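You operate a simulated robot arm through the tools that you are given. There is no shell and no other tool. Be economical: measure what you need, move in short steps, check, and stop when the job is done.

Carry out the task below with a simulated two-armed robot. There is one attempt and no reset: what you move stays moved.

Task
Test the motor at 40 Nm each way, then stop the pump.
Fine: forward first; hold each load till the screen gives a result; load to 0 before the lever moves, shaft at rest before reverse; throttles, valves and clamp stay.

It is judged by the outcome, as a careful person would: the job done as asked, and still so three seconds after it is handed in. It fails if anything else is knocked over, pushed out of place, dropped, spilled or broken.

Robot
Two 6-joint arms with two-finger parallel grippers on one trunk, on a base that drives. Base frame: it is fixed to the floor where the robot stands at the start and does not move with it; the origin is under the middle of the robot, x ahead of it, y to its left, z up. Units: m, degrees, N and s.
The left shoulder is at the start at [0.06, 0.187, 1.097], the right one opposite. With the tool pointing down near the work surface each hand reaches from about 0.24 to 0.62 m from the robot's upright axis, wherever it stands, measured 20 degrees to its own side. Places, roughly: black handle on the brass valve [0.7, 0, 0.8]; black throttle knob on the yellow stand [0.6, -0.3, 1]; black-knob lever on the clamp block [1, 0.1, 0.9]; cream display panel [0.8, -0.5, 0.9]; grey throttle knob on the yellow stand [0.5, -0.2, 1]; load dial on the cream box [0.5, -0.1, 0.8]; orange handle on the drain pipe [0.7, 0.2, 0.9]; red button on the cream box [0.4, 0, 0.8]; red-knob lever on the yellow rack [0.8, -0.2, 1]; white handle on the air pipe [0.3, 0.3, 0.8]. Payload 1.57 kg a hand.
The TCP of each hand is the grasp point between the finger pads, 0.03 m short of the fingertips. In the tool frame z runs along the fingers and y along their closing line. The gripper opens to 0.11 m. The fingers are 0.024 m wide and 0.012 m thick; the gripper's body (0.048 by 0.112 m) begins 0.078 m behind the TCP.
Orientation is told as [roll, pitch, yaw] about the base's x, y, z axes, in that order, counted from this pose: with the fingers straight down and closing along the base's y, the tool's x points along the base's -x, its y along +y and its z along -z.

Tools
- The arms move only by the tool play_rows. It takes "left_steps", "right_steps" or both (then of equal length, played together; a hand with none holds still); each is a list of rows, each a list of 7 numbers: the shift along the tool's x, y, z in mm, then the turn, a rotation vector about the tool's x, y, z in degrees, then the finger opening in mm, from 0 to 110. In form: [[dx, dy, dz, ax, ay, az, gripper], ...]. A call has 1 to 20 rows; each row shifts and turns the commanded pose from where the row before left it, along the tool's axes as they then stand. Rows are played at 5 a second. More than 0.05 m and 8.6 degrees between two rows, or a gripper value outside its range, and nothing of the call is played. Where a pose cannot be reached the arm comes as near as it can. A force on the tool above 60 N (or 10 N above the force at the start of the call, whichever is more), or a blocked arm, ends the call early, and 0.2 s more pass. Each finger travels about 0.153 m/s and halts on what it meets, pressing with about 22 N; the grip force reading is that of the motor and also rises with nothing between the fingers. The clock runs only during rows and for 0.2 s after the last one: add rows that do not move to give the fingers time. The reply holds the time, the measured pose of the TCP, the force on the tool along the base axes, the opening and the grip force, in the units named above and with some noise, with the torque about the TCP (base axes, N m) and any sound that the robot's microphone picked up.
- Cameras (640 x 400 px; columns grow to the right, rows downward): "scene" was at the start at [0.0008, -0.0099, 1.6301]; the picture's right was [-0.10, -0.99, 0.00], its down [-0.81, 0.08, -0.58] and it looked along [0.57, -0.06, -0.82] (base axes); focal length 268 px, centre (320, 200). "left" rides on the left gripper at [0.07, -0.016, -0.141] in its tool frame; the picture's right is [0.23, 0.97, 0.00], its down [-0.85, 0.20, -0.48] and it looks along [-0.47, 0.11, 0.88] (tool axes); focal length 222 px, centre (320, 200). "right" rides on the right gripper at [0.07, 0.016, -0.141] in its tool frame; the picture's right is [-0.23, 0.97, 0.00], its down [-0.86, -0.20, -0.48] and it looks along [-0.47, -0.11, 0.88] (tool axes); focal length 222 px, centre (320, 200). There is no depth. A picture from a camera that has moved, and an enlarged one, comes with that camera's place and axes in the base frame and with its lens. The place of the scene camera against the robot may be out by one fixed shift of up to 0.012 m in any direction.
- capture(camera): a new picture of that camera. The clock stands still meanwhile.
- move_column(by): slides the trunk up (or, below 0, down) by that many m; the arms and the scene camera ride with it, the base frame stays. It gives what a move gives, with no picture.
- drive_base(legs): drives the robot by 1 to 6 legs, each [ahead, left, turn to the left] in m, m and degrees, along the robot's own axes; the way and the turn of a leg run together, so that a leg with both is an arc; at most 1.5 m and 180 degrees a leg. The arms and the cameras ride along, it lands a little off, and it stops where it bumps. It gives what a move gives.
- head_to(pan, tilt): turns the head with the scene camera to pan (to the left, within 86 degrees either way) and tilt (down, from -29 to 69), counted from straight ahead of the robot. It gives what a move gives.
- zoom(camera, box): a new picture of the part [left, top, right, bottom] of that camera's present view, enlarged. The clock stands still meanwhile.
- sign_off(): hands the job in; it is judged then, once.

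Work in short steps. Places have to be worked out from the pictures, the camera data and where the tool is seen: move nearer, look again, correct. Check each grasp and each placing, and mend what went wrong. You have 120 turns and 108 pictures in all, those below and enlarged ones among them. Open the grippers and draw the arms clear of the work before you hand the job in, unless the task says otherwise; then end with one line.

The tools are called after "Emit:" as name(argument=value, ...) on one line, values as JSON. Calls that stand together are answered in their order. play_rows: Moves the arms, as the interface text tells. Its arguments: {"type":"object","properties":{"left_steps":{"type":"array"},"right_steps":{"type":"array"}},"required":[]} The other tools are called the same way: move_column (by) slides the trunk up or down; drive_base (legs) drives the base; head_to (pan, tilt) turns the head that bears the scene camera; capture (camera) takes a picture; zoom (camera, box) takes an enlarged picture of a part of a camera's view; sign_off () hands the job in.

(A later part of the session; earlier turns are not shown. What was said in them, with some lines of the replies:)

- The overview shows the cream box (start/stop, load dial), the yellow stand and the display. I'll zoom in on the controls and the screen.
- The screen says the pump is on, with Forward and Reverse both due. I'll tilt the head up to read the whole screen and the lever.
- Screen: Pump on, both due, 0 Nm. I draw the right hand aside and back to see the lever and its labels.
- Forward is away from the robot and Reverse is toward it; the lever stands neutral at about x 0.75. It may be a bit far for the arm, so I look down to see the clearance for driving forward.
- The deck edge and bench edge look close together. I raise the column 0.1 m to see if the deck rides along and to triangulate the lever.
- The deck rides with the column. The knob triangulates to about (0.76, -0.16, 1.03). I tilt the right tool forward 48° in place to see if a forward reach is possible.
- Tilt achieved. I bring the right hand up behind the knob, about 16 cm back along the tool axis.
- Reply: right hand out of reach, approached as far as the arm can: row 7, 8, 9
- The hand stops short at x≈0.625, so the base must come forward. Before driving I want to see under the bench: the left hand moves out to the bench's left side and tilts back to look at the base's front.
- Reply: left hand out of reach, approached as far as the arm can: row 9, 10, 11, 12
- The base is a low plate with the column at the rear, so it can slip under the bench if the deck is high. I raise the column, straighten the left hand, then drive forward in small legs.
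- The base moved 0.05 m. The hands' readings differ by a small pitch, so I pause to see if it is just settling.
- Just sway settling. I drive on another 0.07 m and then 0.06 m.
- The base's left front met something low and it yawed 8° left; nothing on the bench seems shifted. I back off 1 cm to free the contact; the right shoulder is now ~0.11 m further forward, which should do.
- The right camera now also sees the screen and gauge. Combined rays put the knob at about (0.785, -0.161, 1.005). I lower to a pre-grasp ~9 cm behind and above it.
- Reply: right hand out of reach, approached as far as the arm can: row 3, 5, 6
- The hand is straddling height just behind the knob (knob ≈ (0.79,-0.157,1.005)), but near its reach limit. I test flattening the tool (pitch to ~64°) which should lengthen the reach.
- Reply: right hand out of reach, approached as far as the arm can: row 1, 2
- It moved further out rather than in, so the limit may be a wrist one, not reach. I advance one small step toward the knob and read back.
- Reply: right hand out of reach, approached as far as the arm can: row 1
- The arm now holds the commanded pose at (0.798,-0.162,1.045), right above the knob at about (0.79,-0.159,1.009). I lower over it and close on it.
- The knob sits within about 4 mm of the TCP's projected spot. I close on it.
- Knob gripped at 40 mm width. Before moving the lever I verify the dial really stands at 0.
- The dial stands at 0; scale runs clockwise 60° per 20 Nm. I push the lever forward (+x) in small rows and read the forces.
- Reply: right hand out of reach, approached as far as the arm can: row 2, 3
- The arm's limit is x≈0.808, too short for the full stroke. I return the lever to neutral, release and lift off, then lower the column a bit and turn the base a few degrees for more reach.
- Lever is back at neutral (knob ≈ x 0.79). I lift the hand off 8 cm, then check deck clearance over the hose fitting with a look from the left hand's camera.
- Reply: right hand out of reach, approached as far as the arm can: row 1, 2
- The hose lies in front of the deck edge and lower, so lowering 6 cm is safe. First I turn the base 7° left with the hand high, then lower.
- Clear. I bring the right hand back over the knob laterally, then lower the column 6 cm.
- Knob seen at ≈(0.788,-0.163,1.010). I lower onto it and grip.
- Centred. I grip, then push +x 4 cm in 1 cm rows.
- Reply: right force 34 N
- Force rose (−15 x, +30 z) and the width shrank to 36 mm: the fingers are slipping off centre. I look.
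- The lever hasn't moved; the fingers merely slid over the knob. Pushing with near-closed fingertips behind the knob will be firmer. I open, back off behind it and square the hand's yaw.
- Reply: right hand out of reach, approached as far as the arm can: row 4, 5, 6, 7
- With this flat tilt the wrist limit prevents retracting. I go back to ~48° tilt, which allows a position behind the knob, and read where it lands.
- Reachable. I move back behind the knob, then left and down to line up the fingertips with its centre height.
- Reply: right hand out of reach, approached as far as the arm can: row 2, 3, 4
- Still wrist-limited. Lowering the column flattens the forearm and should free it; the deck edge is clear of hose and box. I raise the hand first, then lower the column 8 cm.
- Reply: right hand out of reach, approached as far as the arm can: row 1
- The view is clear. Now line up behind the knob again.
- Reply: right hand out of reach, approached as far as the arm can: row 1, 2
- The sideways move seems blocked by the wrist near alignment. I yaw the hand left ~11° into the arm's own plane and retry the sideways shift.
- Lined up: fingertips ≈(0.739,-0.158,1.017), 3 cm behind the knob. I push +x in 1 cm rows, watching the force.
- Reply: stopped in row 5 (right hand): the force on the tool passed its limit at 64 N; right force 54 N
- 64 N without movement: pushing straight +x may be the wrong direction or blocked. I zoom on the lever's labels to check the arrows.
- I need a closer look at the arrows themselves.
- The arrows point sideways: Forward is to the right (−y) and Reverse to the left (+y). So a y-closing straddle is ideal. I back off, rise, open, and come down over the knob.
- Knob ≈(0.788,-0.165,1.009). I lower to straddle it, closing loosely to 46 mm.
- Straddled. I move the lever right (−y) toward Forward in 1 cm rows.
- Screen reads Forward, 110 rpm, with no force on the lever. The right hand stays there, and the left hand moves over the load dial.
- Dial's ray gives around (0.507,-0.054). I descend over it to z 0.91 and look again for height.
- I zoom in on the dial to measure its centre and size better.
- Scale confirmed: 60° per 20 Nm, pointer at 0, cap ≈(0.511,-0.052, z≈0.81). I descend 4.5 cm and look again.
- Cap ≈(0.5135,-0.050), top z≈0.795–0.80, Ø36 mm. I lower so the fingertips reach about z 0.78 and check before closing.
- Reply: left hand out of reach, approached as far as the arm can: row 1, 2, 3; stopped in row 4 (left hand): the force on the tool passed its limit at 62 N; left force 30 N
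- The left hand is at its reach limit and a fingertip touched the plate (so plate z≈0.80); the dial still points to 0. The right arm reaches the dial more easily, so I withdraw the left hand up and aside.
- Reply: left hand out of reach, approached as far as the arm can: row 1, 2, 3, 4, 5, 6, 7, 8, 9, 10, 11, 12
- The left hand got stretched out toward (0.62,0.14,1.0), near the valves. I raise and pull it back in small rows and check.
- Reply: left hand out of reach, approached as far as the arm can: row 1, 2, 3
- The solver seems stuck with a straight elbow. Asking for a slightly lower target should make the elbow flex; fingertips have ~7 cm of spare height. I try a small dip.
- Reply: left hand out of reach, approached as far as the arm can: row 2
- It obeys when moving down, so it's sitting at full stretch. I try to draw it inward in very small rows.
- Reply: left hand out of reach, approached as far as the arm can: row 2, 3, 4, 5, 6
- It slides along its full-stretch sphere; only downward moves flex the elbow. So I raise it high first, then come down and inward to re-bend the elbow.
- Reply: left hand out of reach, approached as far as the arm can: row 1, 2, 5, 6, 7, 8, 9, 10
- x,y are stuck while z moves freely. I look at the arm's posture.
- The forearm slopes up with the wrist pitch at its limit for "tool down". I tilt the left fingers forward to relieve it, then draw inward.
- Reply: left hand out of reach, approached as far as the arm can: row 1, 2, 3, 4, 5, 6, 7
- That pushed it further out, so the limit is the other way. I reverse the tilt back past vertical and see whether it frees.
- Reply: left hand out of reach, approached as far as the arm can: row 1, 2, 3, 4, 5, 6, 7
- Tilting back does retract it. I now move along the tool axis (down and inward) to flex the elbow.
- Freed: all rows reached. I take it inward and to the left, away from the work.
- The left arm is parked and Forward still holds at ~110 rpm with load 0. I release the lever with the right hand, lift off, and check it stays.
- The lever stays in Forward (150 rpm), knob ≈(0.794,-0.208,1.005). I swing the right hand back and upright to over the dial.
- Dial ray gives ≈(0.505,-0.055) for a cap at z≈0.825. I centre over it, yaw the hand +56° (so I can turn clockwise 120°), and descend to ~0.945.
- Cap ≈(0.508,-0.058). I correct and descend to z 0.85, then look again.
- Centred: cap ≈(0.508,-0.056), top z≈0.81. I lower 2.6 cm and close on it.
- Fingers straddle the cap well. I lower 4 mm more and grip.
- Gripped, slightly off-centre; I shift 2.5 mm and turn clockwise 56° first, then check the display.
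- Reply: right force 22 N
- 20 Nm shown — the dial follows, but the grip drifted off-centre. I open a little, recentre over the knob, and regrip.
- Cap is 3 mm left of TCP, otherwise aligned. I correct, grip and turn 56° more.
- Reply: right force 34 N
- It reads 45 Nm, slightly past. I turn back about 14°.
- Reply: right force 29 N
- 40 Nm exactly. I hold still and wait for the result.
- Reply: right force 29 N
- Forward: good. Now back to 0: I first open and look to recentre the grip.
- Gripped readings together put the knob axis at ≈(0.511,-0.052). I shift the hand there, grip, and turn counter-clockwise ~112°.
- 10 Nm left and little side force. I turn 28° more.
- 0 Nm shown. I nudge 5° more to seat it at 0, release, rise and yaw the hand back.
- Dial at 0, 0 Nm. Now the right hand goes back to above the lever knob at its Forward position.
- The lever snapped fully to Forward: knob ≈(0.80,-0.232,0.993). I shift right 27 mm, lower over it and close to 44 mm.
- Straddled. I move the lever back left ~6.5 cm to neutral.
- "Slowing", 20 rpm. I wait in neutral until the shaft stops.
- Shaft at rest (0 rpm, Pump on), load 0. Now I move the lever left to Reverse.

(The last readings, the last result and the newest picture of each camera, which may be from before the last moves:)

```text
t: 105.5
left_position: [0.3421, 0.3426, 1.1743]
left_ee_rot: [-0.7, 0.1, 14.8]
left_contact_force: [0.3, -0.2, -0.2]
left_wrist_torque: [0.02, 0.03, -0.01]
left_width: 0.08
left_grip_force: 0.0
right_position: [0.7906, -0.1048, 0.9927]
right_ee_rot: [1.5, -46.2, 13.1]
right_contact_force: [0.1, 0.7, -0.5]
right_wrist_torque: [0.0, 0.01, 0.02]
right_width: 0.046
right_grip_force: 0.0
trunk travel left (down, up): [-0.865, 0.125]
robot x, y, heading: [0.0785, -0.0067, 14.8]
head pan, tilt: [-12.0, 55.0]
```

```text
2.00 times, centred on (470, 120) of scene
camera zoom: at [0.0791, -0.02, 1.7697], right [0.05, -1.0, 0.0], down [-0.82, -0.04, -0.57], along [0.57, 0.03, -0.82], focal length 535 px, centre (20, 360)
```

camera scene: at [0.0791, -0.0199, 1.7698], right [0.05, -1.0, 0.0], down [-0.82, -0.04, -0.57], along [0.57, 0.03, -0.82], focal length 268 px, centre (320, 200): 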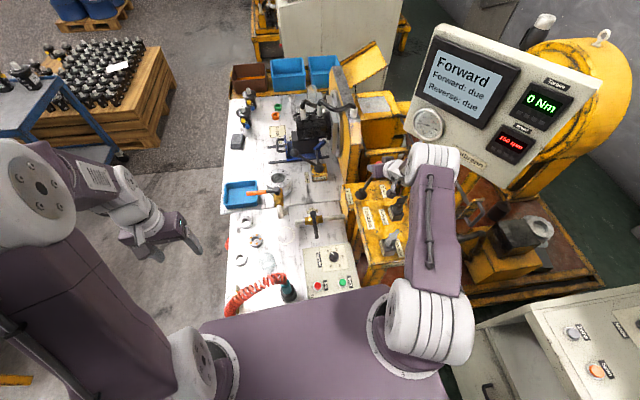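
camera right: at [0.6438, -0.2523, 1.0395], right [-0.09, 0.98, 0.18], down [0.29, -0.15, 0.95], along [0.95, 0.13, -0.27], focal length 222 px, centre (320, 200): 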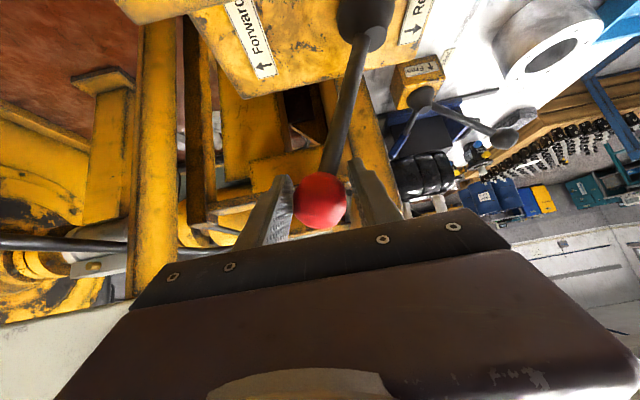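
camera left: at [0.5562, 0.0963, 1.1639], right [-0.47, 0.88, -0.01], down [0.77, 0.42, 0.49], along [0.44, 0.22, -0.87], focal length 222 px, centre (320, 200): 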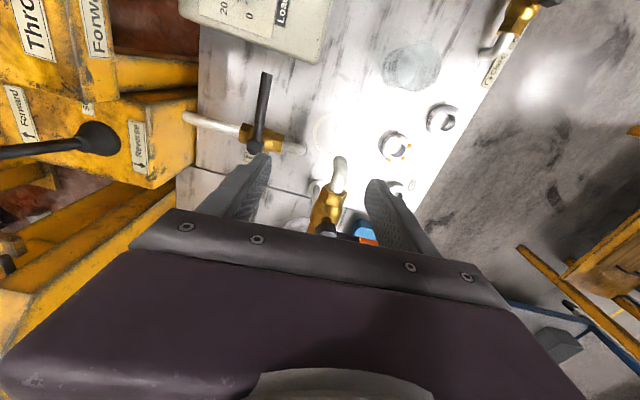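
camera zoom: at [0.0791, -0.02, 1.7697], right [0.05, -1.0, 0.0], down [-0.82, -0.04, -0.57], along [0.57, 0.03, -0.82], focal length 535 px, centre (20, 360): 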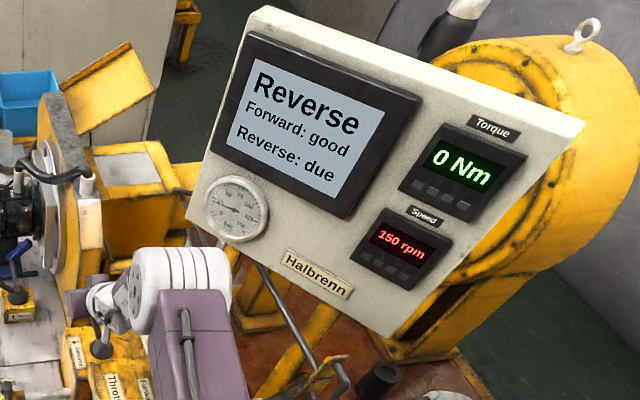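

Reverse, 150 rpm. I open, lift off, and swing back over the dial with the yaw preset as before.

Emit:
play_rows(right_steps=[[0, 0, 0, 0, 0, 0, 75], [0, 0, 0, 0, 0, 0, 75], [-25, 0, -24, 0, 0, 0, 75], [-25, 0, -24, 0, 0, 0, 75], [-10, 0, -10, 0, 0, 0, 75], [30, 19, -31, 0, 8, 0, 75], [34, 19, -27, 0, 8, 0, 75], [38, 19, -22, 0, 8, 0, 75], [40, 19, -16, 0, 8, 0, 75], [42, 19, -10.5, 0, 8, 0, 75], [43, 19, -4.5, 0, 6, 0, 75], [0, 0, 20, 0, 0, -8, 75], [0, 0, 20, 0, 0, -8, 75], [0, 0, 20, 0, 0, -8, 75], [0, 0, 20, 0, 0, -8, 75], [0, 0, 20, 0, 0, -8, 75], [0, 0, 20, 0, 0, -8, 75], [0, 0, 20, 0, 0, -8, 75], [0, 0, 0, 0, 0, 0, 75]])

Emit:
capture(camera="scene")

```text
t: 109.5
left_position: [0.3418, 0.3417, 1.1735]
left_ee_rot: [-0.7, 0.2, 14.9]
left_contact_force: [0.8, 0.6, 0.5]
left_wrist_torque: [0.01, 0.01, 0.01]
left_width: 0.0797
left_grip_force: 0.0
right_position: [0.5101, -0.0568, 0.9387]
right_ee_rot: [0.3, -1.1, 70.3]
right_contact_force: [1.0, -0.4, 0.9]
right_wrist_torque: [0.01, 0.0, -0.01]
right_width: 0.0748
right_grip_force: 0.0
trunk travel left (down, up): [-0.865, 0.125]
robot x, y, heading: [0.0731, -0.0029, 14.9]
head pan, tilt: [-12.0, 55.0]
```

```text
20 pictures are left
camera scene: at [0.0789, -0.0198, 1.7698], right [0.05, -1.0, 0.0], down [-0.82, -0.04, -0.57], along [0.57, 0.03, -0.82], focal length 268 px, centre (320, 200)
```

scene: 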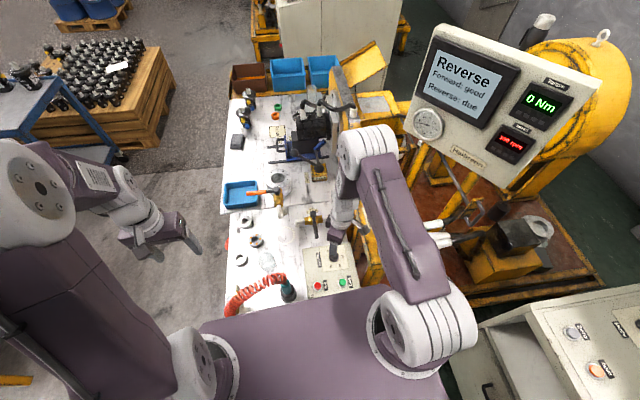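

Reverse holds. I descend onto the dial at the known axis and grip, with a quick check.

Emit:
play_rows(right_steps=[[-1.7, 0.3, 39.6, 0, 0, 0, 65], [-1.7, 0.3, 39.6, 0, 0, 0, 60], [-1.6, 0.3, 39.6, 0, 0, 0, 60], [0, 0, 0, 0, 0, 0, 60], [0, 0, 0, 0, 0, 0, 45], [0, 0, 0, 0, 0, 0, 35], [0, 0, 0, 0, 0, 0, 25], [0, 0, 0, 0, 0, 0, 25]])

Emit:
zoom(camera="right", box=[240, 100, 400, 260])

```text
t: 111.3
left_position: [0.3411, 0.3427, 1.1751]
left_ee_rot: [-0.7, 0.0, 14.9]
left_contact_force: [-0.5, 0.1, 0.2]
left_wrist_torque: [0.02, -0.01, 0.0]
left_width: 0.08
left_grip_force: 0.0
right_position: [0.5116, -0.0505, 0.8203]
right_ee_rot: [0.4, -0.8, 70.2]
right_contact_force: [-10.5, 5.0, -7.0]
right_wrist_torque: [0.22, 0.42, -0.01]
right_width: 0.036
right_grip_force: 43.1
trunk travel left (down, up): [-0.865, 0.125]
robot x, y, heading: [0.0736, -0.0043, 14.8]
head pan, tilt: [-12.0, 55.0]
```

```text
2.50 times, centred on (320, 180) of right
camera zoom: at [0.4729, -0.1132, 0.9599], right [-0.84, 0.54, 0.01], down [0.48, 0.73, 0.49], along [0.26, 0.42, -0.87], focal length 555 px, centre (320, 250)
```

zoom: 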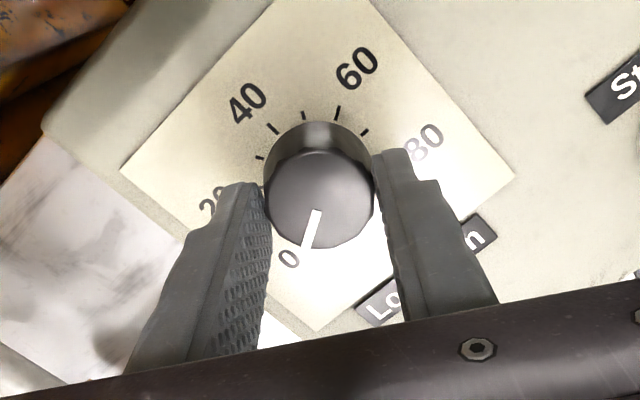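

Good grip with the pointer at 0. I turn clockwise 112°.

Emit:
play_rows(right_steps=[[0, 0, 0, 0, 0, 8, 25], [0, 0, 0, 0, 0, 8, 25], [0, 0, 0, 0, 0, 8, 25], [0, 0, 0, 0, 0, 8, 25], [0, 0, 0, 0, 0, 8, 25], [0, 0, 0, 0, 0, 8, 25], [0, 0, 0, 0, 0, 8, 25], [0, 0, 0, 0, 0, 8, 25], [0, 0, 0, 0, 0, 8, 25], [0, 0, 0, 0, 0, 8, 25], [0, 0, 0, 0, 0, 8, 25], [0, 0, 0, 0, 0, 8, 25], [0, 0, 0, 0, 0, 8, 25], [0, 0, 0, 0, 0, 8, 25], [0, 0, 0, 0, 0, 0, 25]])

Emit:
zoom(camera="scene", box=[400, 20, 600, 180])

Emit:
zoom(camera="right", box=[240, 100, 400, 260])

```text
t: 114.5
left_position: [0.3411, 0.3389, 1.1758]
left_ee_rot: [-0.6, 0.2, 14.9]
left_contact_force: [0.7, 1.1, -0.2]
left_wrist_torque: [-0.01, -0.02, 0.01]
left_width: 0.08
left_grip_force: 0.1
right_position: [0.5113, -0.0527, 0.8211]
right_ee_rot: [1.2, 0.8, -42.0]
right_contact_force: [8.0, -18.1, 20.8]
right_wrist_torque: [-0.67, -0.11, -0.02]
right_width: 0.0357
right_grip_force: 42.4
trunk travel left (down, up): [-0.865, 0.125]
robot x, y, heading: [0.0759, -0.0067, 14.9]
head pan, tilt: [-12.0, 55.0]
```

```text
2.50 times, centred on (500, 100) of scene
camera zoom: at [0.0779, -0.0239, 1.7699], right [0.05, -1.0, 0.0], down [-0.82, -0.04, -0.57], along [0.57, 0.03, -0.82], focal length 669 px, centre (-130, 450)
```

zoom: 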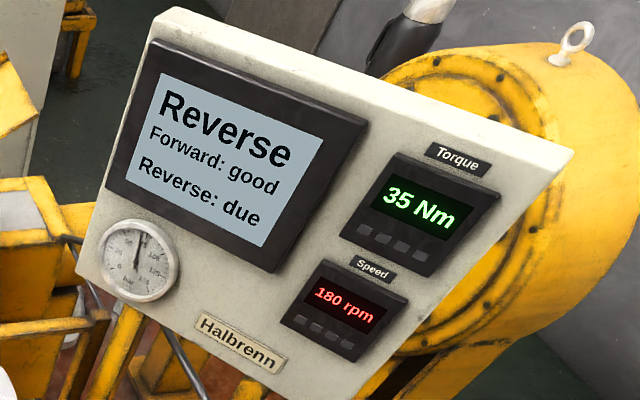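

```text
2.50 times, centred on (320, 180) of right
camera zoom: at [0.4702, 0.0033, 0.9619], right [0.82, 0.57, 0.02], down [0.5, -0.73, 0.46], along [0.28, -0.37, -0.89], focal length 555 px, centre (320, 250)
```

zoom: 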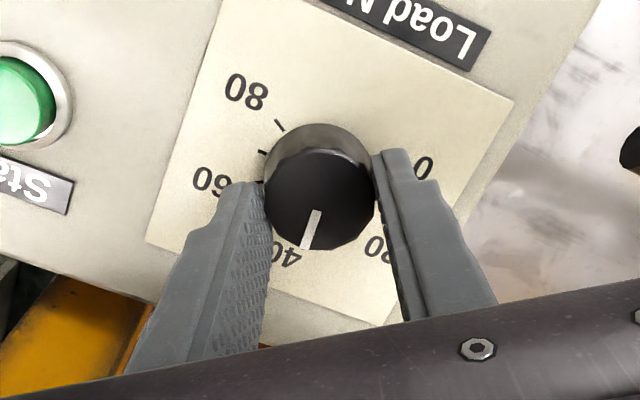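

35 Nm; I turn 9° more, hold and read.

Emit:
play_rows(right_steps=[[0, 0, 0, 0, 0, 5, 25], [0, 0, 0, 0, 0, 4, 25], [0, 0, 0, 0, 0, 0, 25], [0, 0, 0, 0, 0, 0, 25], [0, 0, 0, 0, 0, 0, 25]])

Emit:
zoom(camera="scene", box=[400, 20, 600, 180])

```text
t: 115.8
left_position: [0.3407, 0.3394, 1.1744]
left_ee_rot: [-0.6, 0.1, 14.9]
left_contact_force: [0.4, 0.0, -0.1]
left_wrist_torque: [0.01, 0.02, 0.01]
left_width: 0.08
left_grip_force: 0.1
right_position: [0.5115, -0.051, 0.8202]
right_ee_rot: [0.9, 0.8, -50.8]
right_contact_force: [7.9, -16.9, 25.2]
right_wrist_torque: [-0.38, -0.1, -0.04]
right_width: 0.0355
right_grip_force: 42.1
trunk travel left (down, up): [-0.865, 0.125]
robot x, y, heading: [0.0753, -0.0068, 15.0]
head pan, tilt: [-12.0, 55.0]
```

```text
2.50 times, centred on (500, 100) of scene
camera zoom: at [0.0774, -0.0233, 1.7698], right [0.05, -1.0, 0.0], down [-0.82, -0.04, -0.57], along [0.57, 0.03, -0.82], focal length 669 px, centre (-130, 450)
```

zoom: 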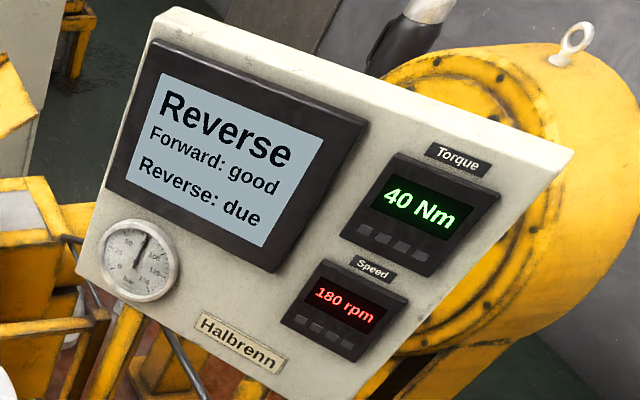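

40 Nm in reverse. I hold.

Emit:
play_rows(right_steps=[[0, 0, 0, 0, 0, 0, 25], [0, 0, 0, 0, 0, 0, 25], [0, 0, 0, 0, 0, 0, 25], [0, 0, 0, 0, 0, 0, 25], [0, 0, 0, 0, 0, 0, 25], [0, 0, 0, 0, 0, 0, 25], [0, 0, 0, 0, 0, 0, 25], [0, 0, 0, 0, 0, 0, 25], [0, 0, 0, 0, 0, 0, 25], [0, 0, 0, 0, 0, 0, 25], [0, 0, 0, 0, 0, 0, 25], [0, 0, 0, 0, 0, 0, 25], [0, 0, 0, 0, 0, 0, 25], [0, 0, 0, 0, 0, 0, 25], [0, 0, 0, 0, 0, 0, 25]])

Emit:
zoom(camera="scene", box=[400, 20, 600, 180])

```text
t: 119.0
left_position: [0.3404, 0.3398, 1.1759]
left_ee_rot: [-0.5, 0.0, 14.9]
left_contact_force: [0.2, 0.2, 1.3]
left_wrist_torque: [0.01, -0.01, 0.0]
left_width: 0.0799
left_grip_force: 0.2
right_position: [0.5112, -0.0518, 0.8205]
right_ee_rot: [0.8, 0.8, -50.8]
right_contact_force: [7.8, -14.1, 23.0]
right_wrist_torque: [-0.47, -0.22, 0.01]
right_width: 0.0353
right_grip_force: 42.7
trunk travel left (down, up): [-0.865, 0.125]
robot x, y, heading: [0.0772, -0.0049, 15.0]
head pan, tilt: [-12.0, 55.0]
```

```text
2.50 times, centred on (500, 100) of scene
camera zoom: at [0.0775, -0.023, 1.7698], right [0.05, -1.0, 0.0], down [-0.82, -0.04, -0.57], along [0.57, 0.03, -0.82], focal length 669 px, centre (-130, 450)
```

zoom: 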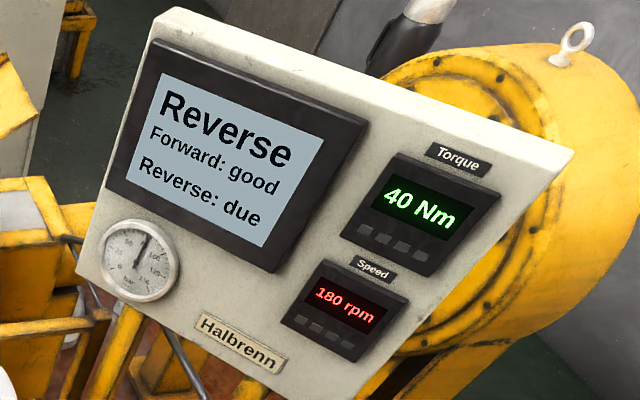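

Still due; I keep holding another 4 s.

Emit:
play_rows(right_steps=[[0, 0, 0, 0, 0, 0, 25], [0, 0, 0, 0, 0, 0, 25], [0, 0, 0, 0, 0, 0, 25], [0, 0, 0, 0, 0, 0, 25], [0, 0, 0, 0, 0, 0, 25], [0, 0, 0, 0, 0, 0, 25], [0, 0, 0, 0, 0, 0, 25], [0, 0, 0, 0, 0, 0, 25], [0, 0, 0, 0, 0, 0, 25], [0, 0, 0, 0, 0, 0, 25], [0, 0, 0, 0, 0, 0, 25], [0, 0, 0, 0, 0, 0, 25], [0, 0, 0, 0, 0, 0, 25], [0, 0, 0, 0, 0, 0, 25], [0, 0, 0, 0, 0, 0, 25], [0, 0, 0, 0, 0, 0, 25], [0, 0, 0, 0, 0, 0, 25], [0, 0, 0, 0, 0, 0, 25], [0, 0, 0, 0, 0, 0, 25], [0, 0, 0, 0, 0, 0, 25]])

Emit:
zoom(camera="scene", box=[400, 20, 600, 180])

```text
t: 123.2
left_position: [0.3407, 0.3415, 1.1751]
left_ee_rot: [-0.5, 0.0, 15.0]
left_contact_force: [0.1, -0.1, 0.9]
left_wrist_torque: [0.02, -0.01, -0.01]
left_width: 0.08
left_grip_force: 0.0
right_position: [0.5104, -0.0513, 0.8203]
right_ee_rot: [0.9, 0.8, -50.9]
right_contact_force: [7.1, -14.2, 18.8]
right_wrist_torque: [-0.4, -0.16, 0.03]
right_width: 0.0356
right_grip_force: 42.5
trunk travel left (down, up): [-0.865, 0.125]
robot x, y, heading: [0.0734, -0.0016, 14.7]
head pan, tilt: [-12.0, 55.0]
```

```text
2.50 times, centred on (500, 100) of scene
camera zoom: at [0.0777, -0.0227, 1.7698], right [0.05, -1.0, 0.0], down [-0.82, -0.04, -0.57], along [0.57, 0.03, -0.82], focal length 669 px, centre (-130, 450)
```

zoom: 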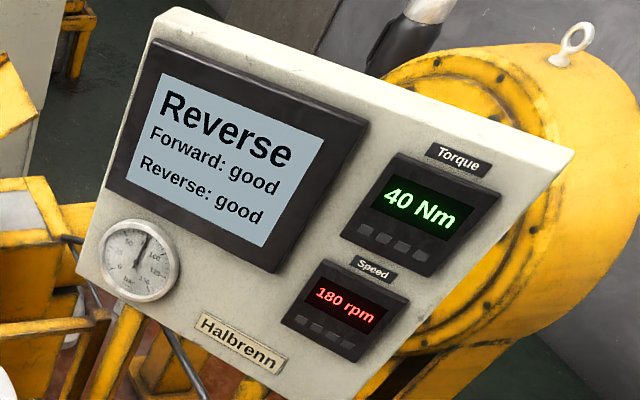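

Reverse: good. I turn the load back to 0 (≈128° counter-clockwise).

Emit:
play_rows(right_steps=[[0, 0, 0, 0, 0, -8, 25], [0, 0, 0, 0, 0, -8, 25], [0, 0, 0, 0, 0, -8, 25], [0, 0, 0, 0, 0, -8, 25], [0, 0, 0, 0, 0, -8, 25], [0, 0, 0, 0, 0, -8, 25], [0, 0, 0, 0, 0, -8, 25], [0, 0, 0, 0, 0, -8, 25], [0, 0, 0, 0, 0, -8, 25], [0, 0, 0, 0, 0, -8, 25], [0, 0, 0, 0, 0, -8, 25], [0, 0, 0, 0, 0, -8, 25], [0, 0, 0, 0, 0, -8, 25], [0, 0, 0, 0, 0, -8, 25], [0, 0, 0, 0, 0, -8, 25], [0, 0, 0, 0, 0, -8, 25], [0, 0, 0, 0, 0, 0, 25], [0, 0, 0, 0, 0, 0, 25]])

Emit:
zoom(camera="scene", box=[400, 20, 600, 180])

Emit:
zoom(camera="right", box=[240, 100, 400, 260])

```text
t: 127.0
left_position: [0.3416, 0.3427, 1.1746]
left_ee_rot: [-0.8, 0.3, 14.8]
left_contact_force: [0.0, 0.1, -0.4]
left_wrist_torque: [-0.03, -0.02, 0.02]
left_width: 0.08
left_grip_force: 0.0
right_position: [0.5105, -0.0509, 0.8201]
right_ee_rot: [0.2, -1.0, 77.3]
right_contact_force: [-0.6, -3.1, -2.7]
right_wrist_torque: [0.24, -0.32, -0.77]
right_width: 0.0355
right_grip_force: 42.0
trunk travel left (down, up): [-0.865, 0.125]
robot x, y, heading: [0.0767, -0.0086, 15.0]
head pan, tilt: [-12.0, 55.0]
```

```text
2.50 times, centred on (500, 100) of scene
camera zoom: at [0.0793, -0.0207, 1.7696], right [0.05, -1.0, 0.0], down [-0.82, -0.04, -0.57], along [0.57, 0.03, -0.82], focal length 669 px, centre (-130, 450)
```

zoom: 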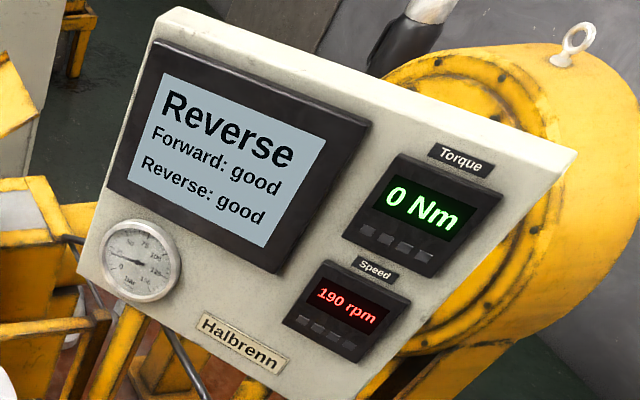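

```text
2.50 times, centred on (320, 180) of right
camera zoom: at [0.4799, -0.1183, 0.9588], right [-0.9, 0.44, 0.01], down [0.38, 0.78, 0.49], along [0.21, 0.45, -0.87], focal length 555 px, centre (320, 250)
```

zoom: 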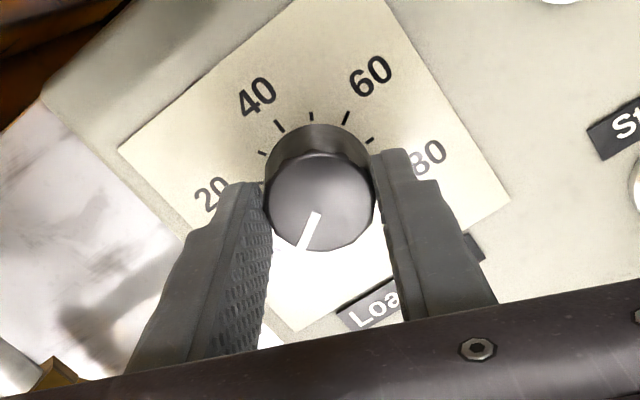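

Load is at 0 against its stop. I release, rise, and return to above the lever's Reverse position.

Emit:
play_rows(right_steps=[[0, 0, 0, 0, 0, 0, 65], [0, 0, 0, 0, 0, 0, 65], [0, 0, -40, 0, 0, 0, 75], [0, 0, -40, 0, 0, 0, 75], [0, 0, -40, 0, 0, 8, 75], [0, 0, -40, 0, 0, 8, 75], [0, 0, -40, 0, 0, 8, 75], [0, 0, -40, 0, 0, 8, 75], [0, 0, -22, 0, 0, 8, 75], [0, 0, 0, 0, 0, 8, 75], [0, 0, 0, 0, 0, 8, 75], [0, 0, 0, 0, 0, 8, 75], [-43, -19, 0, 0, -6, 0, 75], [-43, -19, 4.5, 0, -8, 0, 75], [-42, -19, 10.5, 0, -8, 0, 75], [-40, -19, 16, 0, -8, 0, 75], [-38, -19, 22, 0, -8, 0, 75], [-34, -19, 27, 0, -8, 0, 75], [0, 0, 0, 0, 0, 0, 75]])

Emit:
capture(camera="right")

```text
t: 130.9
left_position: [0.341, 0.3415, 1.1739]
left_ee_rot: [-0.8, 0.3, 14.9]
left_contact_force: [0.3, -0.5, 0.1]
left_wrist_torque: [0.0, 0.02, 0.02]
left_width: 0.0801
left_grip_force: 0.0
right_position: [0.7829, -0.1083, 1.0809]
right_ee_rot: [1.4, -46.4, 12.1]
right_contact_force: [-0.5, -0.3, -0.9]
right_wrist_torque: [-0.02, -0.02, -0.01]
right_width: 0.0751
right_grip_force: 0.1
right hand out of reach, approached as far as the arm can: row 16
trunk travel left (down, up): [-0.865, 0.125]
robot x, y, heading: [0.0768, -0.0055, 14.9]
head pan, tilt: [-12.0, 55.0]
```

```text
11 pictures are left
camera right: at [0.6335, -0.128, 1.1284], right [-0.07, 0.98, 0.18], down [0.29, -0.15, 0.95], along [0.96, 0.12, -0.27], focal length 222 px, centre (320, 200)
```

right: 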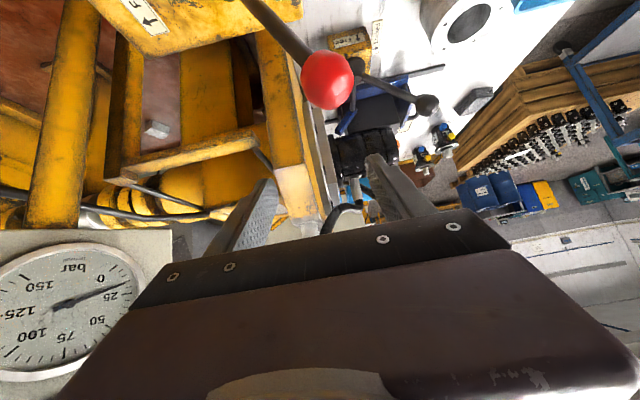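

Knob ≈(0.785,-0.09,0.993). I shift left 18 mm, lower over it and close to 46 mm.

Emit:
play_rows(right_steps=[[-6.6, 16.4, 7, 0, 0, 0, 68], [32, 0, 30.3, 0, 0, 0, 68], [32, 0, 30.3, 0, 0, 0, 68], [0, 0, 0, 0, 0, 0, 55], [0, 0, 0, 0, 0, 0, 46], [0, 0, 0, 0, 0, 0, 46]])

Emit:
capture(camera="right")

```text
t: 132.3
left_position: [0.3415, 0.3415, 1.175]
left_ee_rot: [-0.8, 0.1, 14.8]
left_contact_force: [-0.3, 0.5, 0.3]
left_wrist_torque: [-0.03, 0.0, 0.01]
left_width: 0.0799
left_grip_force: 0.0
right_position: [0.7895, -0.0862, 0.9932]
right_ee_rot: [1.5, -46.3, 12.1]
right_contact_force: [-0.3, 0.5, 0.4]
right_wrist_torque: [0.0, 0.0, -0.02]
right_width: 0.0462
right_grip_force: 0.0
trunk travel left (down, up): [-0.865, 0.125]
robot x, y, heading: [0.0774, -0.005, 14.8]
head pan, tilt: [-12.0, 55.0]
```

```text
10 pictures are left
camera right: at [0.64, -0.1059, 1.0405], right [-0.07, 0.98, 0.18], down [0.29, -0.16, 0.95], along [0.96, 0.12, -0.27], focal length 222 px, centre (320, 200)
```

right: 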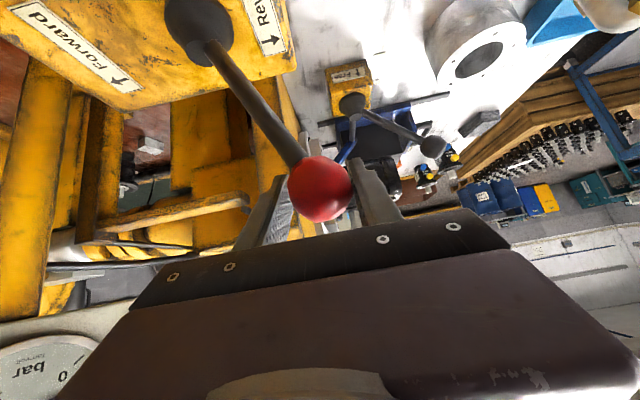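

Straddled. I move the lever right to neutral.

Emit:
play_rows(right_steps=[[-1.3, -10.9, -4.5, 0, 0, 0, 46], [-0.9, -10.9, -4.1, 0, 0, 0, 46], [-0.6, -10.9, -3.8, 0, 0, 0, 46], [-0.2, -10.9, -3.4, 0, 0, 0, 46], [0.2, -10.9, -3.1, 0, 0, 0, 46], [0.9, -10.9, -2.4, 0, 0, 0, 46], [1.4, -10.9, -1.9, 0, 0, 0, 46], [0, 0, 0, 0, 0, 0, 46], [0, 0, 0, 0, 0, 0, 46], [0, 0, 0, 0, 0, 0, 46], [0, 0, 0, 0, 0, 0, 46], [0, 0, 0, 0, 0, 0, 46], [0, 0, 0, 0, 0, 0, 46], [0, 0, 0, 0, 0, 0, 46], [0, 0, 0, 0, 0, 0, 46], [0, 0, 0, 0, 0, 0, 46], [0, 0, 0, 0, 0, 0, 46], [0, 0, 0, 0, 0, 0, 46]])

Emit:
zoom(camera="scene", box=[340, 20, 600, 220])

```text
t: 136.2
left_position: [0.3417, 0.342, 1.1729]
left_ee_rot: [-0.7, 0.2, 14.8]
left_contact_force: [-0.1, 0.1, 0.2]
left_wrist_torque: [0.01, 0.0, 0.02]
left_width: 0.0802
left_grip_force: 0.0
right_position: [0.7904, -0.163, 1.0088]
right_ee_rot: [1.6, -46.3, 12.1]
right_contact_force: [-0.6, 2.0, 0.6]
right_wrist_torque: [-0.01, 0.03, -0.01]
right_width: 0.047
right_grip_force: 0.4
trunk travel left (down, up): [-0.865, 0.125]
robot x, y, heading: [0.077, -0.0055, 14.9]
head pan, tilt: [-12.0, 55.0]
```

```text
2.00 times, centred on (470, 120) of scene
camera zoom: at [0.0789, -0.0195, 1.7698], right [0.05, -1.0, 0.0], down [-0.82, -0.04, -0.57], along [0.57, 0.03, -0.82], focal length 535 px, centre (20, 360)
```

zoom: 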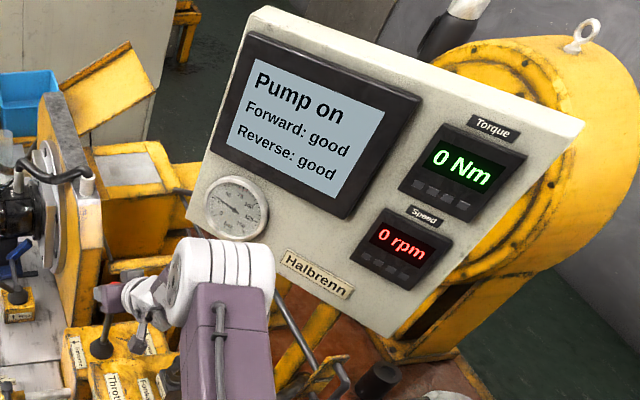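

Both good, neutral, 0 rpm, 0 Nm. I release the lever and lift the right hand; simultaneously the left hand, closed, goes over the red Stop button (≈(0.40,0.004)).

Emit:
play_rows(right_steps=[[0, 0, 0, 0, 0, 0, 75], [0, 0, 0, 0, 0, 0, 75], [-25, 0, -24, 0, 0, 0, 75], [-25, 0, -24, 0, 0, 0, 75], [-10, 0, -10, 0, 0, 0, 75], [0, 0, 0, 0, 0, 0, 75], [0, 0, 0, 0, 0, 0, 75], [0, 0, 0, 0, 0, 0, 75], [0, 0, 0, 0, 0, 0, 75]], left_steps=[[4.8, -42.4, 21.3, 0, 0, 0, 40], [4.8, -42.4, 21.3, 0, 0, 0, 20], [4.8, -42.4, 21.3, 0, 0, 0, 0], [4.8, -42.4, 21.3, 0, 0, 0, 0], [4.8, -42.4, 21.3, 0, 0, 0, 0], [4.8, -42.4, 21.3, 0, 0, 0, 0], [4.8, -42.4, 21.3, 0, 0, 0, 0], [4.8, -42.4, 21.3, 0, 0, 0, 0], [0, 0, 0, 0, 0, 0, 0]])

Emit:
capture(camera="left")

```text
t: 138.2
left_position: [0.3921, -0.0019, 1.0087]
left_ee_rot: [-0.7, 0.2, 14.9]
left_contact_force: [1.1, 0.7, 0.5]
left_wrist_torque: [0.0, 0.04, 0.0]
left_width: 0.0
left_grip_force: 21.3
right_position: [0.7927, -0.1643, 1.0917]
right_ee_rot: [1.5, -46.4, 12.1]
right_contact_force: [-0.8, -0.2, -0.4]
right_wrist_torque: [0.0, 0.01, -0.02]
right_width: 0.0753
right_grip_force: 0.1
trunk travel left (down, up): [-0.865, 0.125]
robot x, y, heading: [0.0781, -0.0047, 15.1]
head pan, tilt: [-12.0, 55.0]
```

```text
8 pictures are left
camera left: at [0.3289, -0.0335, 1.1508], right [-0.47, 0.88, -0.01], down [0.78, 0.42, 0.47], along [0.42, 0.21, -0.88], focal length 222 px, centre (320, 200)
```

left: 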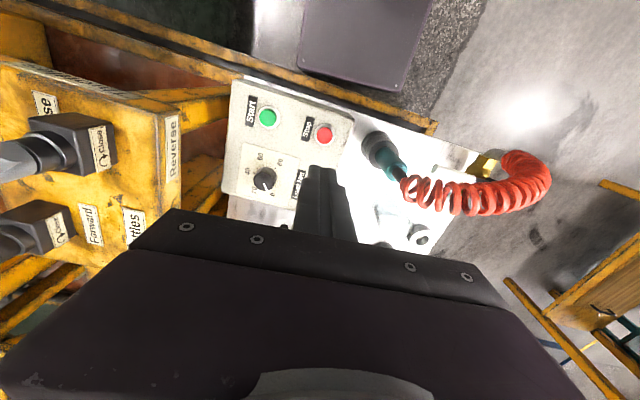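

Red button ≈(0.398,0.003). I correct and descend to tips ~3 cm above it, then check.

Emit:
play_rows(left_steps=[[-2.0, 0.7, 36, 0, 0, 0, 0], [-2.0, 0.7, 36, 0, 0, 0, 0], [-2.0, 0.7, 36, 0, 0, 0, 0], [-1.0, 0.7, 34, 0, 0, 0, 0], [0, 0, 0, 0, 0, 0, 0]])

Emit:
capture(camera="left")

```text
t: 139.3
left_position: [0.3977, 0.0026, 0.866]
left_ee_rot: [-0.7, 0.2, 14.8]
left_contact_force: [0.1, -0.3, -0.1]
left_wrist_torque: [0.02, 0.01, -0.02]
left_width: 0.0
left_grip_force: 21.4
right_position: [0.7919, -0.1647, 1.0927]
right_ee_rot: [1.4, -46.3, 12.2]
right_contact_force: [0.4, 0.1, -0.2]
right_wrist_torque: [-0.01, -0.03, 0.0]
right_width: 0.075
right_grip_force: 0.1
trunk travel left (down, up): [-0.865, 0.125]
robot x, y, heading: [0.0741, -0.0046, 14.7]
head pan, tilt: [-12.0, 55.0]
```

```text
7 pictures are left
camera left: at [0.336, -0.0294, 1.007], right [-0.47, 0.88, -0.01], down [0.78, 0.42, 0.47], along [0.42, 0.21, -0.88], focal length 222 px, centre (320, 200)
```

left: 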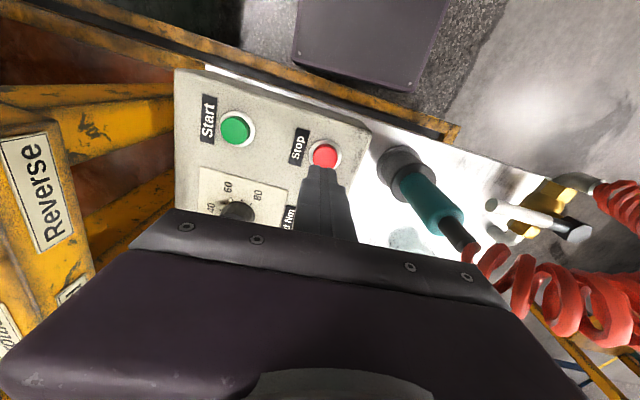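

Tips line up laterally; button is ~7 mm nearer the robot. I shift and press down gently, then lift.

Emit:
play_rows(left_steps=[[6.5, 0, 6, 0, 0, 0, 0], [0, 0, 10, 0, 0, 0, 0], [0, 0, 8, 0, 0, 0, 0], [0, 0, 4, 0, 0, 0, 0], [0, 0, 4, 0, 0, 0, 0], [0, 0, 3, 0, 0, 0, 0]])

Emit:
zoom(camera="scene", box=[400, 20, 600, 180])

```text
t: 140.8
left_position: [0.3912, -0.0002, 0.8306]
left_ee_rot: [-0.7, 0.2, 15.0]
left_contact_force: [0.8, -0.1, -0.4]
left_wrist_torque: [-0.01, 0.0, 0.0]
left_width: 0.0
left_grip_force: 21.1
right_position: [0.7925, -0.1637, 1.0915]
right_ee_rot: [1.5, -46.3, 12.1]
right_contact_force: [-0.2, -0.4, -0.5]
right_wrist_torque: [-0.02, -0.02, -0.02]
right_width: 0.075
right_grip_force: 0.0
trunk travel left (down, up): [-0.865, 0.125]
robot x, y, heading: [0.0747, -0.0103, 14.6]
head pan, tilt: [-12.0, 55.0]
```

```text
2.50 times, centred on (500, 100) of scene
camera zoom: at [0.0792, -0.0199, 1.7698], right [0.05, -1.0, 0.0], down [-0.82, -0.04, -0.57], along [0.57, 0.03, -0.82], focal length 669 px, centre (-130, 450)
```

zoom: 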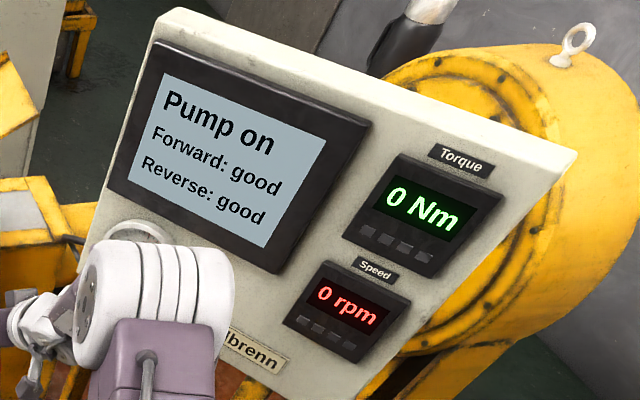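

No contact yet at tip z≈0.80. I continue down in 3 mm rows.

Emit:
play_rows(left_steps=[[0, 0, 3, 0, 0, 0, 0], [0, 0, 3, 0, 0, 0, 0], [0, 0, 3, 0, 0, 0, 0], [0, 0, 3, 0, 0, 0, 0], [0, 0, 0, 0, 0, 0, 0]])

```text
t: 141.9
left_position: [0.3905, -0.0015, 0.818]
left_ee_rot: [-0.8, 0.3, 15.0]
left_contact_force: [-0.3, -0.5, 0.5]
left_wrist_torque: [0.0, 0.01, -0.02]
left_width: 0.0
left_grip_force: 21.2
right_position: [0.7925, -0.1645, 1.0908]
right_ee_rot: [1.6, -46.3, 12.2]
right_contact_force: [-0.1, -1.0, -0.1]
right_wrist_torque: [-0.03, -0.03, 0.01]
right_width: 0.0751
right_grip_force: 0.0
trunk travel left (down, up): [-0.865, 0.125]
robot x, y, heading: [0.0722, -0.0054, 15.0]
head pan, tilt: [-12.0, 55.0]
```

Still free at tip z≈0.788; one look to confirm alignment.

Emit:
zoom(camera="left", box=[240, 90, 420, 230])

```text
2.86 times, centred on (330, 160) of left
camera zoom: at [0.3291, -0.0328, 0.9596], right [-0.47, 0.88, -0.01], down [0.78, 0.42, 0.47], along [0.42, 0.21, -0.88], focal length 635 px, centre (291, 314)
```

zoom: 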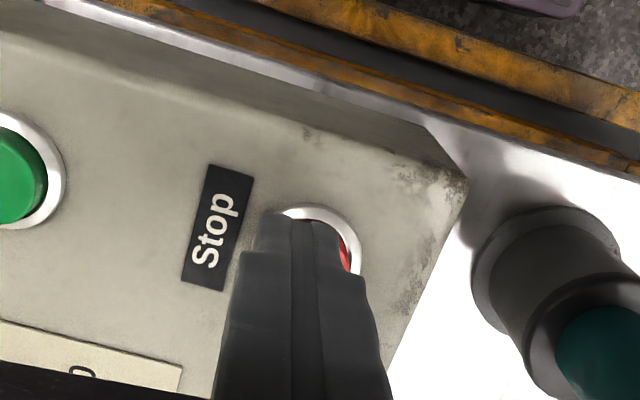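

The tip is ~6 mm to one side of the button. I shift over and press on down.

Emit:
play_rows(left_steps=[[0, 6, 0, 0, 0, 0, 0], [0, 0, 3, 0, 0, 0, 0], [0, 0, 3, 0, 0, 0, 0], [0, 0, 3, 0, 0, 0, 0], [0, 0, 0, 0, 0, 0, 0]])

```text
t: 143.2
left_position: [0.3897, 0.0056, 0.8109]
left_ee_rot: [-0.8, 0.0, 14.9]
left_contact_force: [0.7, 0.8, 21.8]
left_wrist_torque: [0.1, -0.08, -0.01]
left_width: 0.0
left_grip_force: 21.6
right_position: [0.7924, -0.165, 1.0916]
right_ee_rot: [1.6, -46.3, 12.1]
right_contact_force: [0.1, 0.0, -0.7]
right_wrist_torque: [-0.02, -0.01, -0.01]
right_width: 0.075
right_grip_force: 0.1
trunk travel left (down, up): [-0.865, 0.125]
robot x, y, heading: [0.0733, -0.0047, 15.1]
head pan, tilt: [-12.0, 55.0]
heard: click
```

A click at 22 N. I check the screen.

Emit:
zoom(camera="scene", box=[400, 20, 600, 180])

```text
2.50 times, centred on (500, 100) of scene
camera zoom: at [0.0772, -0.0199, 1.77], right [0.05, -1.0, 0.0], down [-0.82, -0.04, -0.57], along [0.57, 0.03, -0.82], focal length 669 px, centre (-130, 450)
```

zoom: 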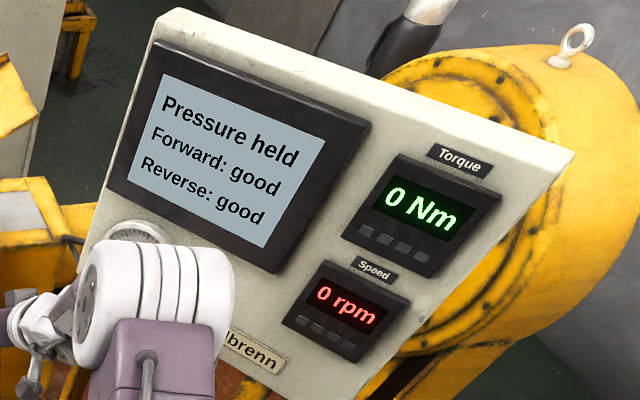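

The pump is off ("Pressure held"), both tests good, 0 rpm. I lift the left hand and withdraw both arms clear.

Emit:
play_rows(left_steps=[[0, 0, -20, 0, 0, 0, 0], [0, 0, -40, 0, 0, 0, 0], [0, 0, -40, 0, 0, 0, 0], [0, 0, -40, 0, 0, 0, 20], [0, 0, -40, 0, 0, 0, 40], [0, 40, -20, 0, 0, 0, 60], [0, 42, 0, 0, 0, 0, 80], [0, 42, 0, 0, 0, 0, 100], [0, 42, 0, 0, 0, 0, 110], [0, 42, 0, 0, 0, 0, 110], [0, 42, 0, 0, 0, 0, 110], [0, 42, 0, 0, 0, 0, 110], [0, 0, 0, 0, 0, 0, 110], [0, 0, 0, 0, 0, 0, 110]], right_steps=[[0, 0, 0, 0, 0, 0, 75], [0, 0, 0, 0, 0, 0, 75], [0, 0, 0, 0, 0, 0, 75], [0, 0, 0, 0, 0, 0, 75], [0, 0, 0, 0, 0, 0, 75], [0, 0, 0, 0, 0, 0, 75], [26, 22, -27, 0, 8, 0, 75], [28, 22, -23, 0, 8, 0, 75], [31, 22, -18, 0, 8, 0, 75], [34, 22, -13, 0, 8, 0, 75], [36, 22, -8, 0, 8, 0, 75], [37, 22, -4, 0, 6, 0, 75], [0, 0, -40, 0, 0, 0, 110], [0, 0, -40, 0, 0, 0, 110]])

Emit:
capture(camera="scene")

```text
t: 146.2
left_position: [0.3231, 0.2431, 1.0071]
left_ee_rot: [-1.2, 0.5, 14.9]
left_contact_force: [-0.2, -0.3, 0.4]
left_wrist_torque: [0.0, -0.02, 0.02]
left_width: 0.11
left_grip_force: 0.1
left hand out of reach, approached as far as the arm can: row 9, 10
right_position: [0.5476, -0.0904, 1.1727]
right_ee_rot: [1.0, -0.3, 13.1]
right_contact_force: [-0.1, 0.0, 0.0]
right_wrist_torque: [-0.01, 0.04, -0.03]
right_width: 0.1101
right_grip_force: 0.1
trunk travel left (down, up): [-0.865, 0.125]
robot x, y, heading: [0.0769, -0.0067, 14.8]
head pan, tilt: [-12.0, 55.0]
```

```text
3 pictures are left
camera scene: at [0.078, -0.0208, 1.7697], right [0.05, -1.0, 0.0], down [-0.82, -0.04, -0.57], along [0.57, 0.03, -0.82], focal length 268 px, centre (320, 200)
```

scene: 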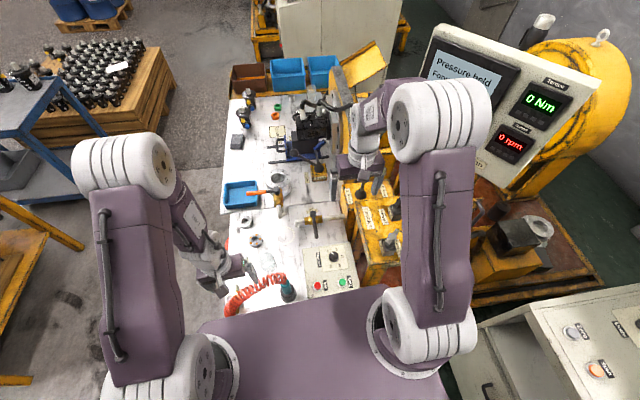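

All is in place: pump off, 0 Nm, 0 rpm. I raise the left hand a bit further from the hose and then hand in.

Emit:
play_rows(left_steps=[[0, 0, -30, 0, 0, 0, 110], [0, 0, -30, 0, 0, 0, 110], [0, 0, -30, 0, 0, 0, 110], [0, 0, 0, 0, 0, 0, 110]])

Emit:
zoom(camera="scene", box=[220, 160, 420, 300])

```text
t: 147.2
left_position: [0.3359, 0.227, 1.063]
left_ee_rot: [-5.1, -1.6, 14.8]
left_contact_force: [0.1, -0.4, 0.5]
left_wrist_torque: [0.01, 0.01, 0.01]
left_width: 0.11
left_grip_force: 0.1
left hand out of reach, approached as far as the arm can: row 1, 2, 3
right_position: [0.5484, -0.0908, 1.1724]
right_ee_rot: [1.0, -0.3, 13.2]
right_contact_force: [0.0, 0.0, 0.3]
right_wrist_torque: [-0.01, 0.0, -0.03]
right_width: 0.1102
right_grip_force: 0.1
trunk travel left (down, up): [-0.865, 0.125]
robot x, y, heading: [0.0782, -0.0051, 15.0]
head pan, tilt: [-12.0, 55.0]
```

```text
2.86 times, centred on (320, 230) of scene
camera zoom: at [0.0787, -0.0203, 1.7698], right [0.05, -1.0, 0.0], down [-0.82, -0.04, -0.57], along [0.57, 0.03, -0.82], focal length 765 px, centre (320, 114)
```

zoom: 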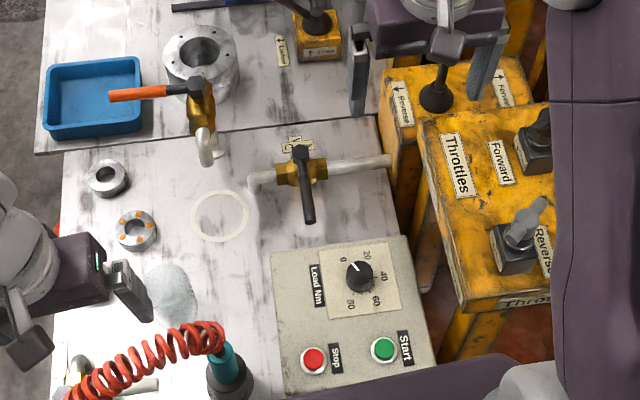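

The dial is at 0, the valves and throttles are unmoved, and the arms are clear. I hand in.

Emit:
sign_off()

```text
The job is handed in.
```

The motor was tested at 40 Nm forward and then reverse, and the screen gave "good" for both; the dial briefly went to 45 Nm while I was setting the forward load. The load went to 0 before each later lever move, and the shaft was at rest before reverse. The lever is in neutral, and the pump is stopped (the screen reads "Pressure held").
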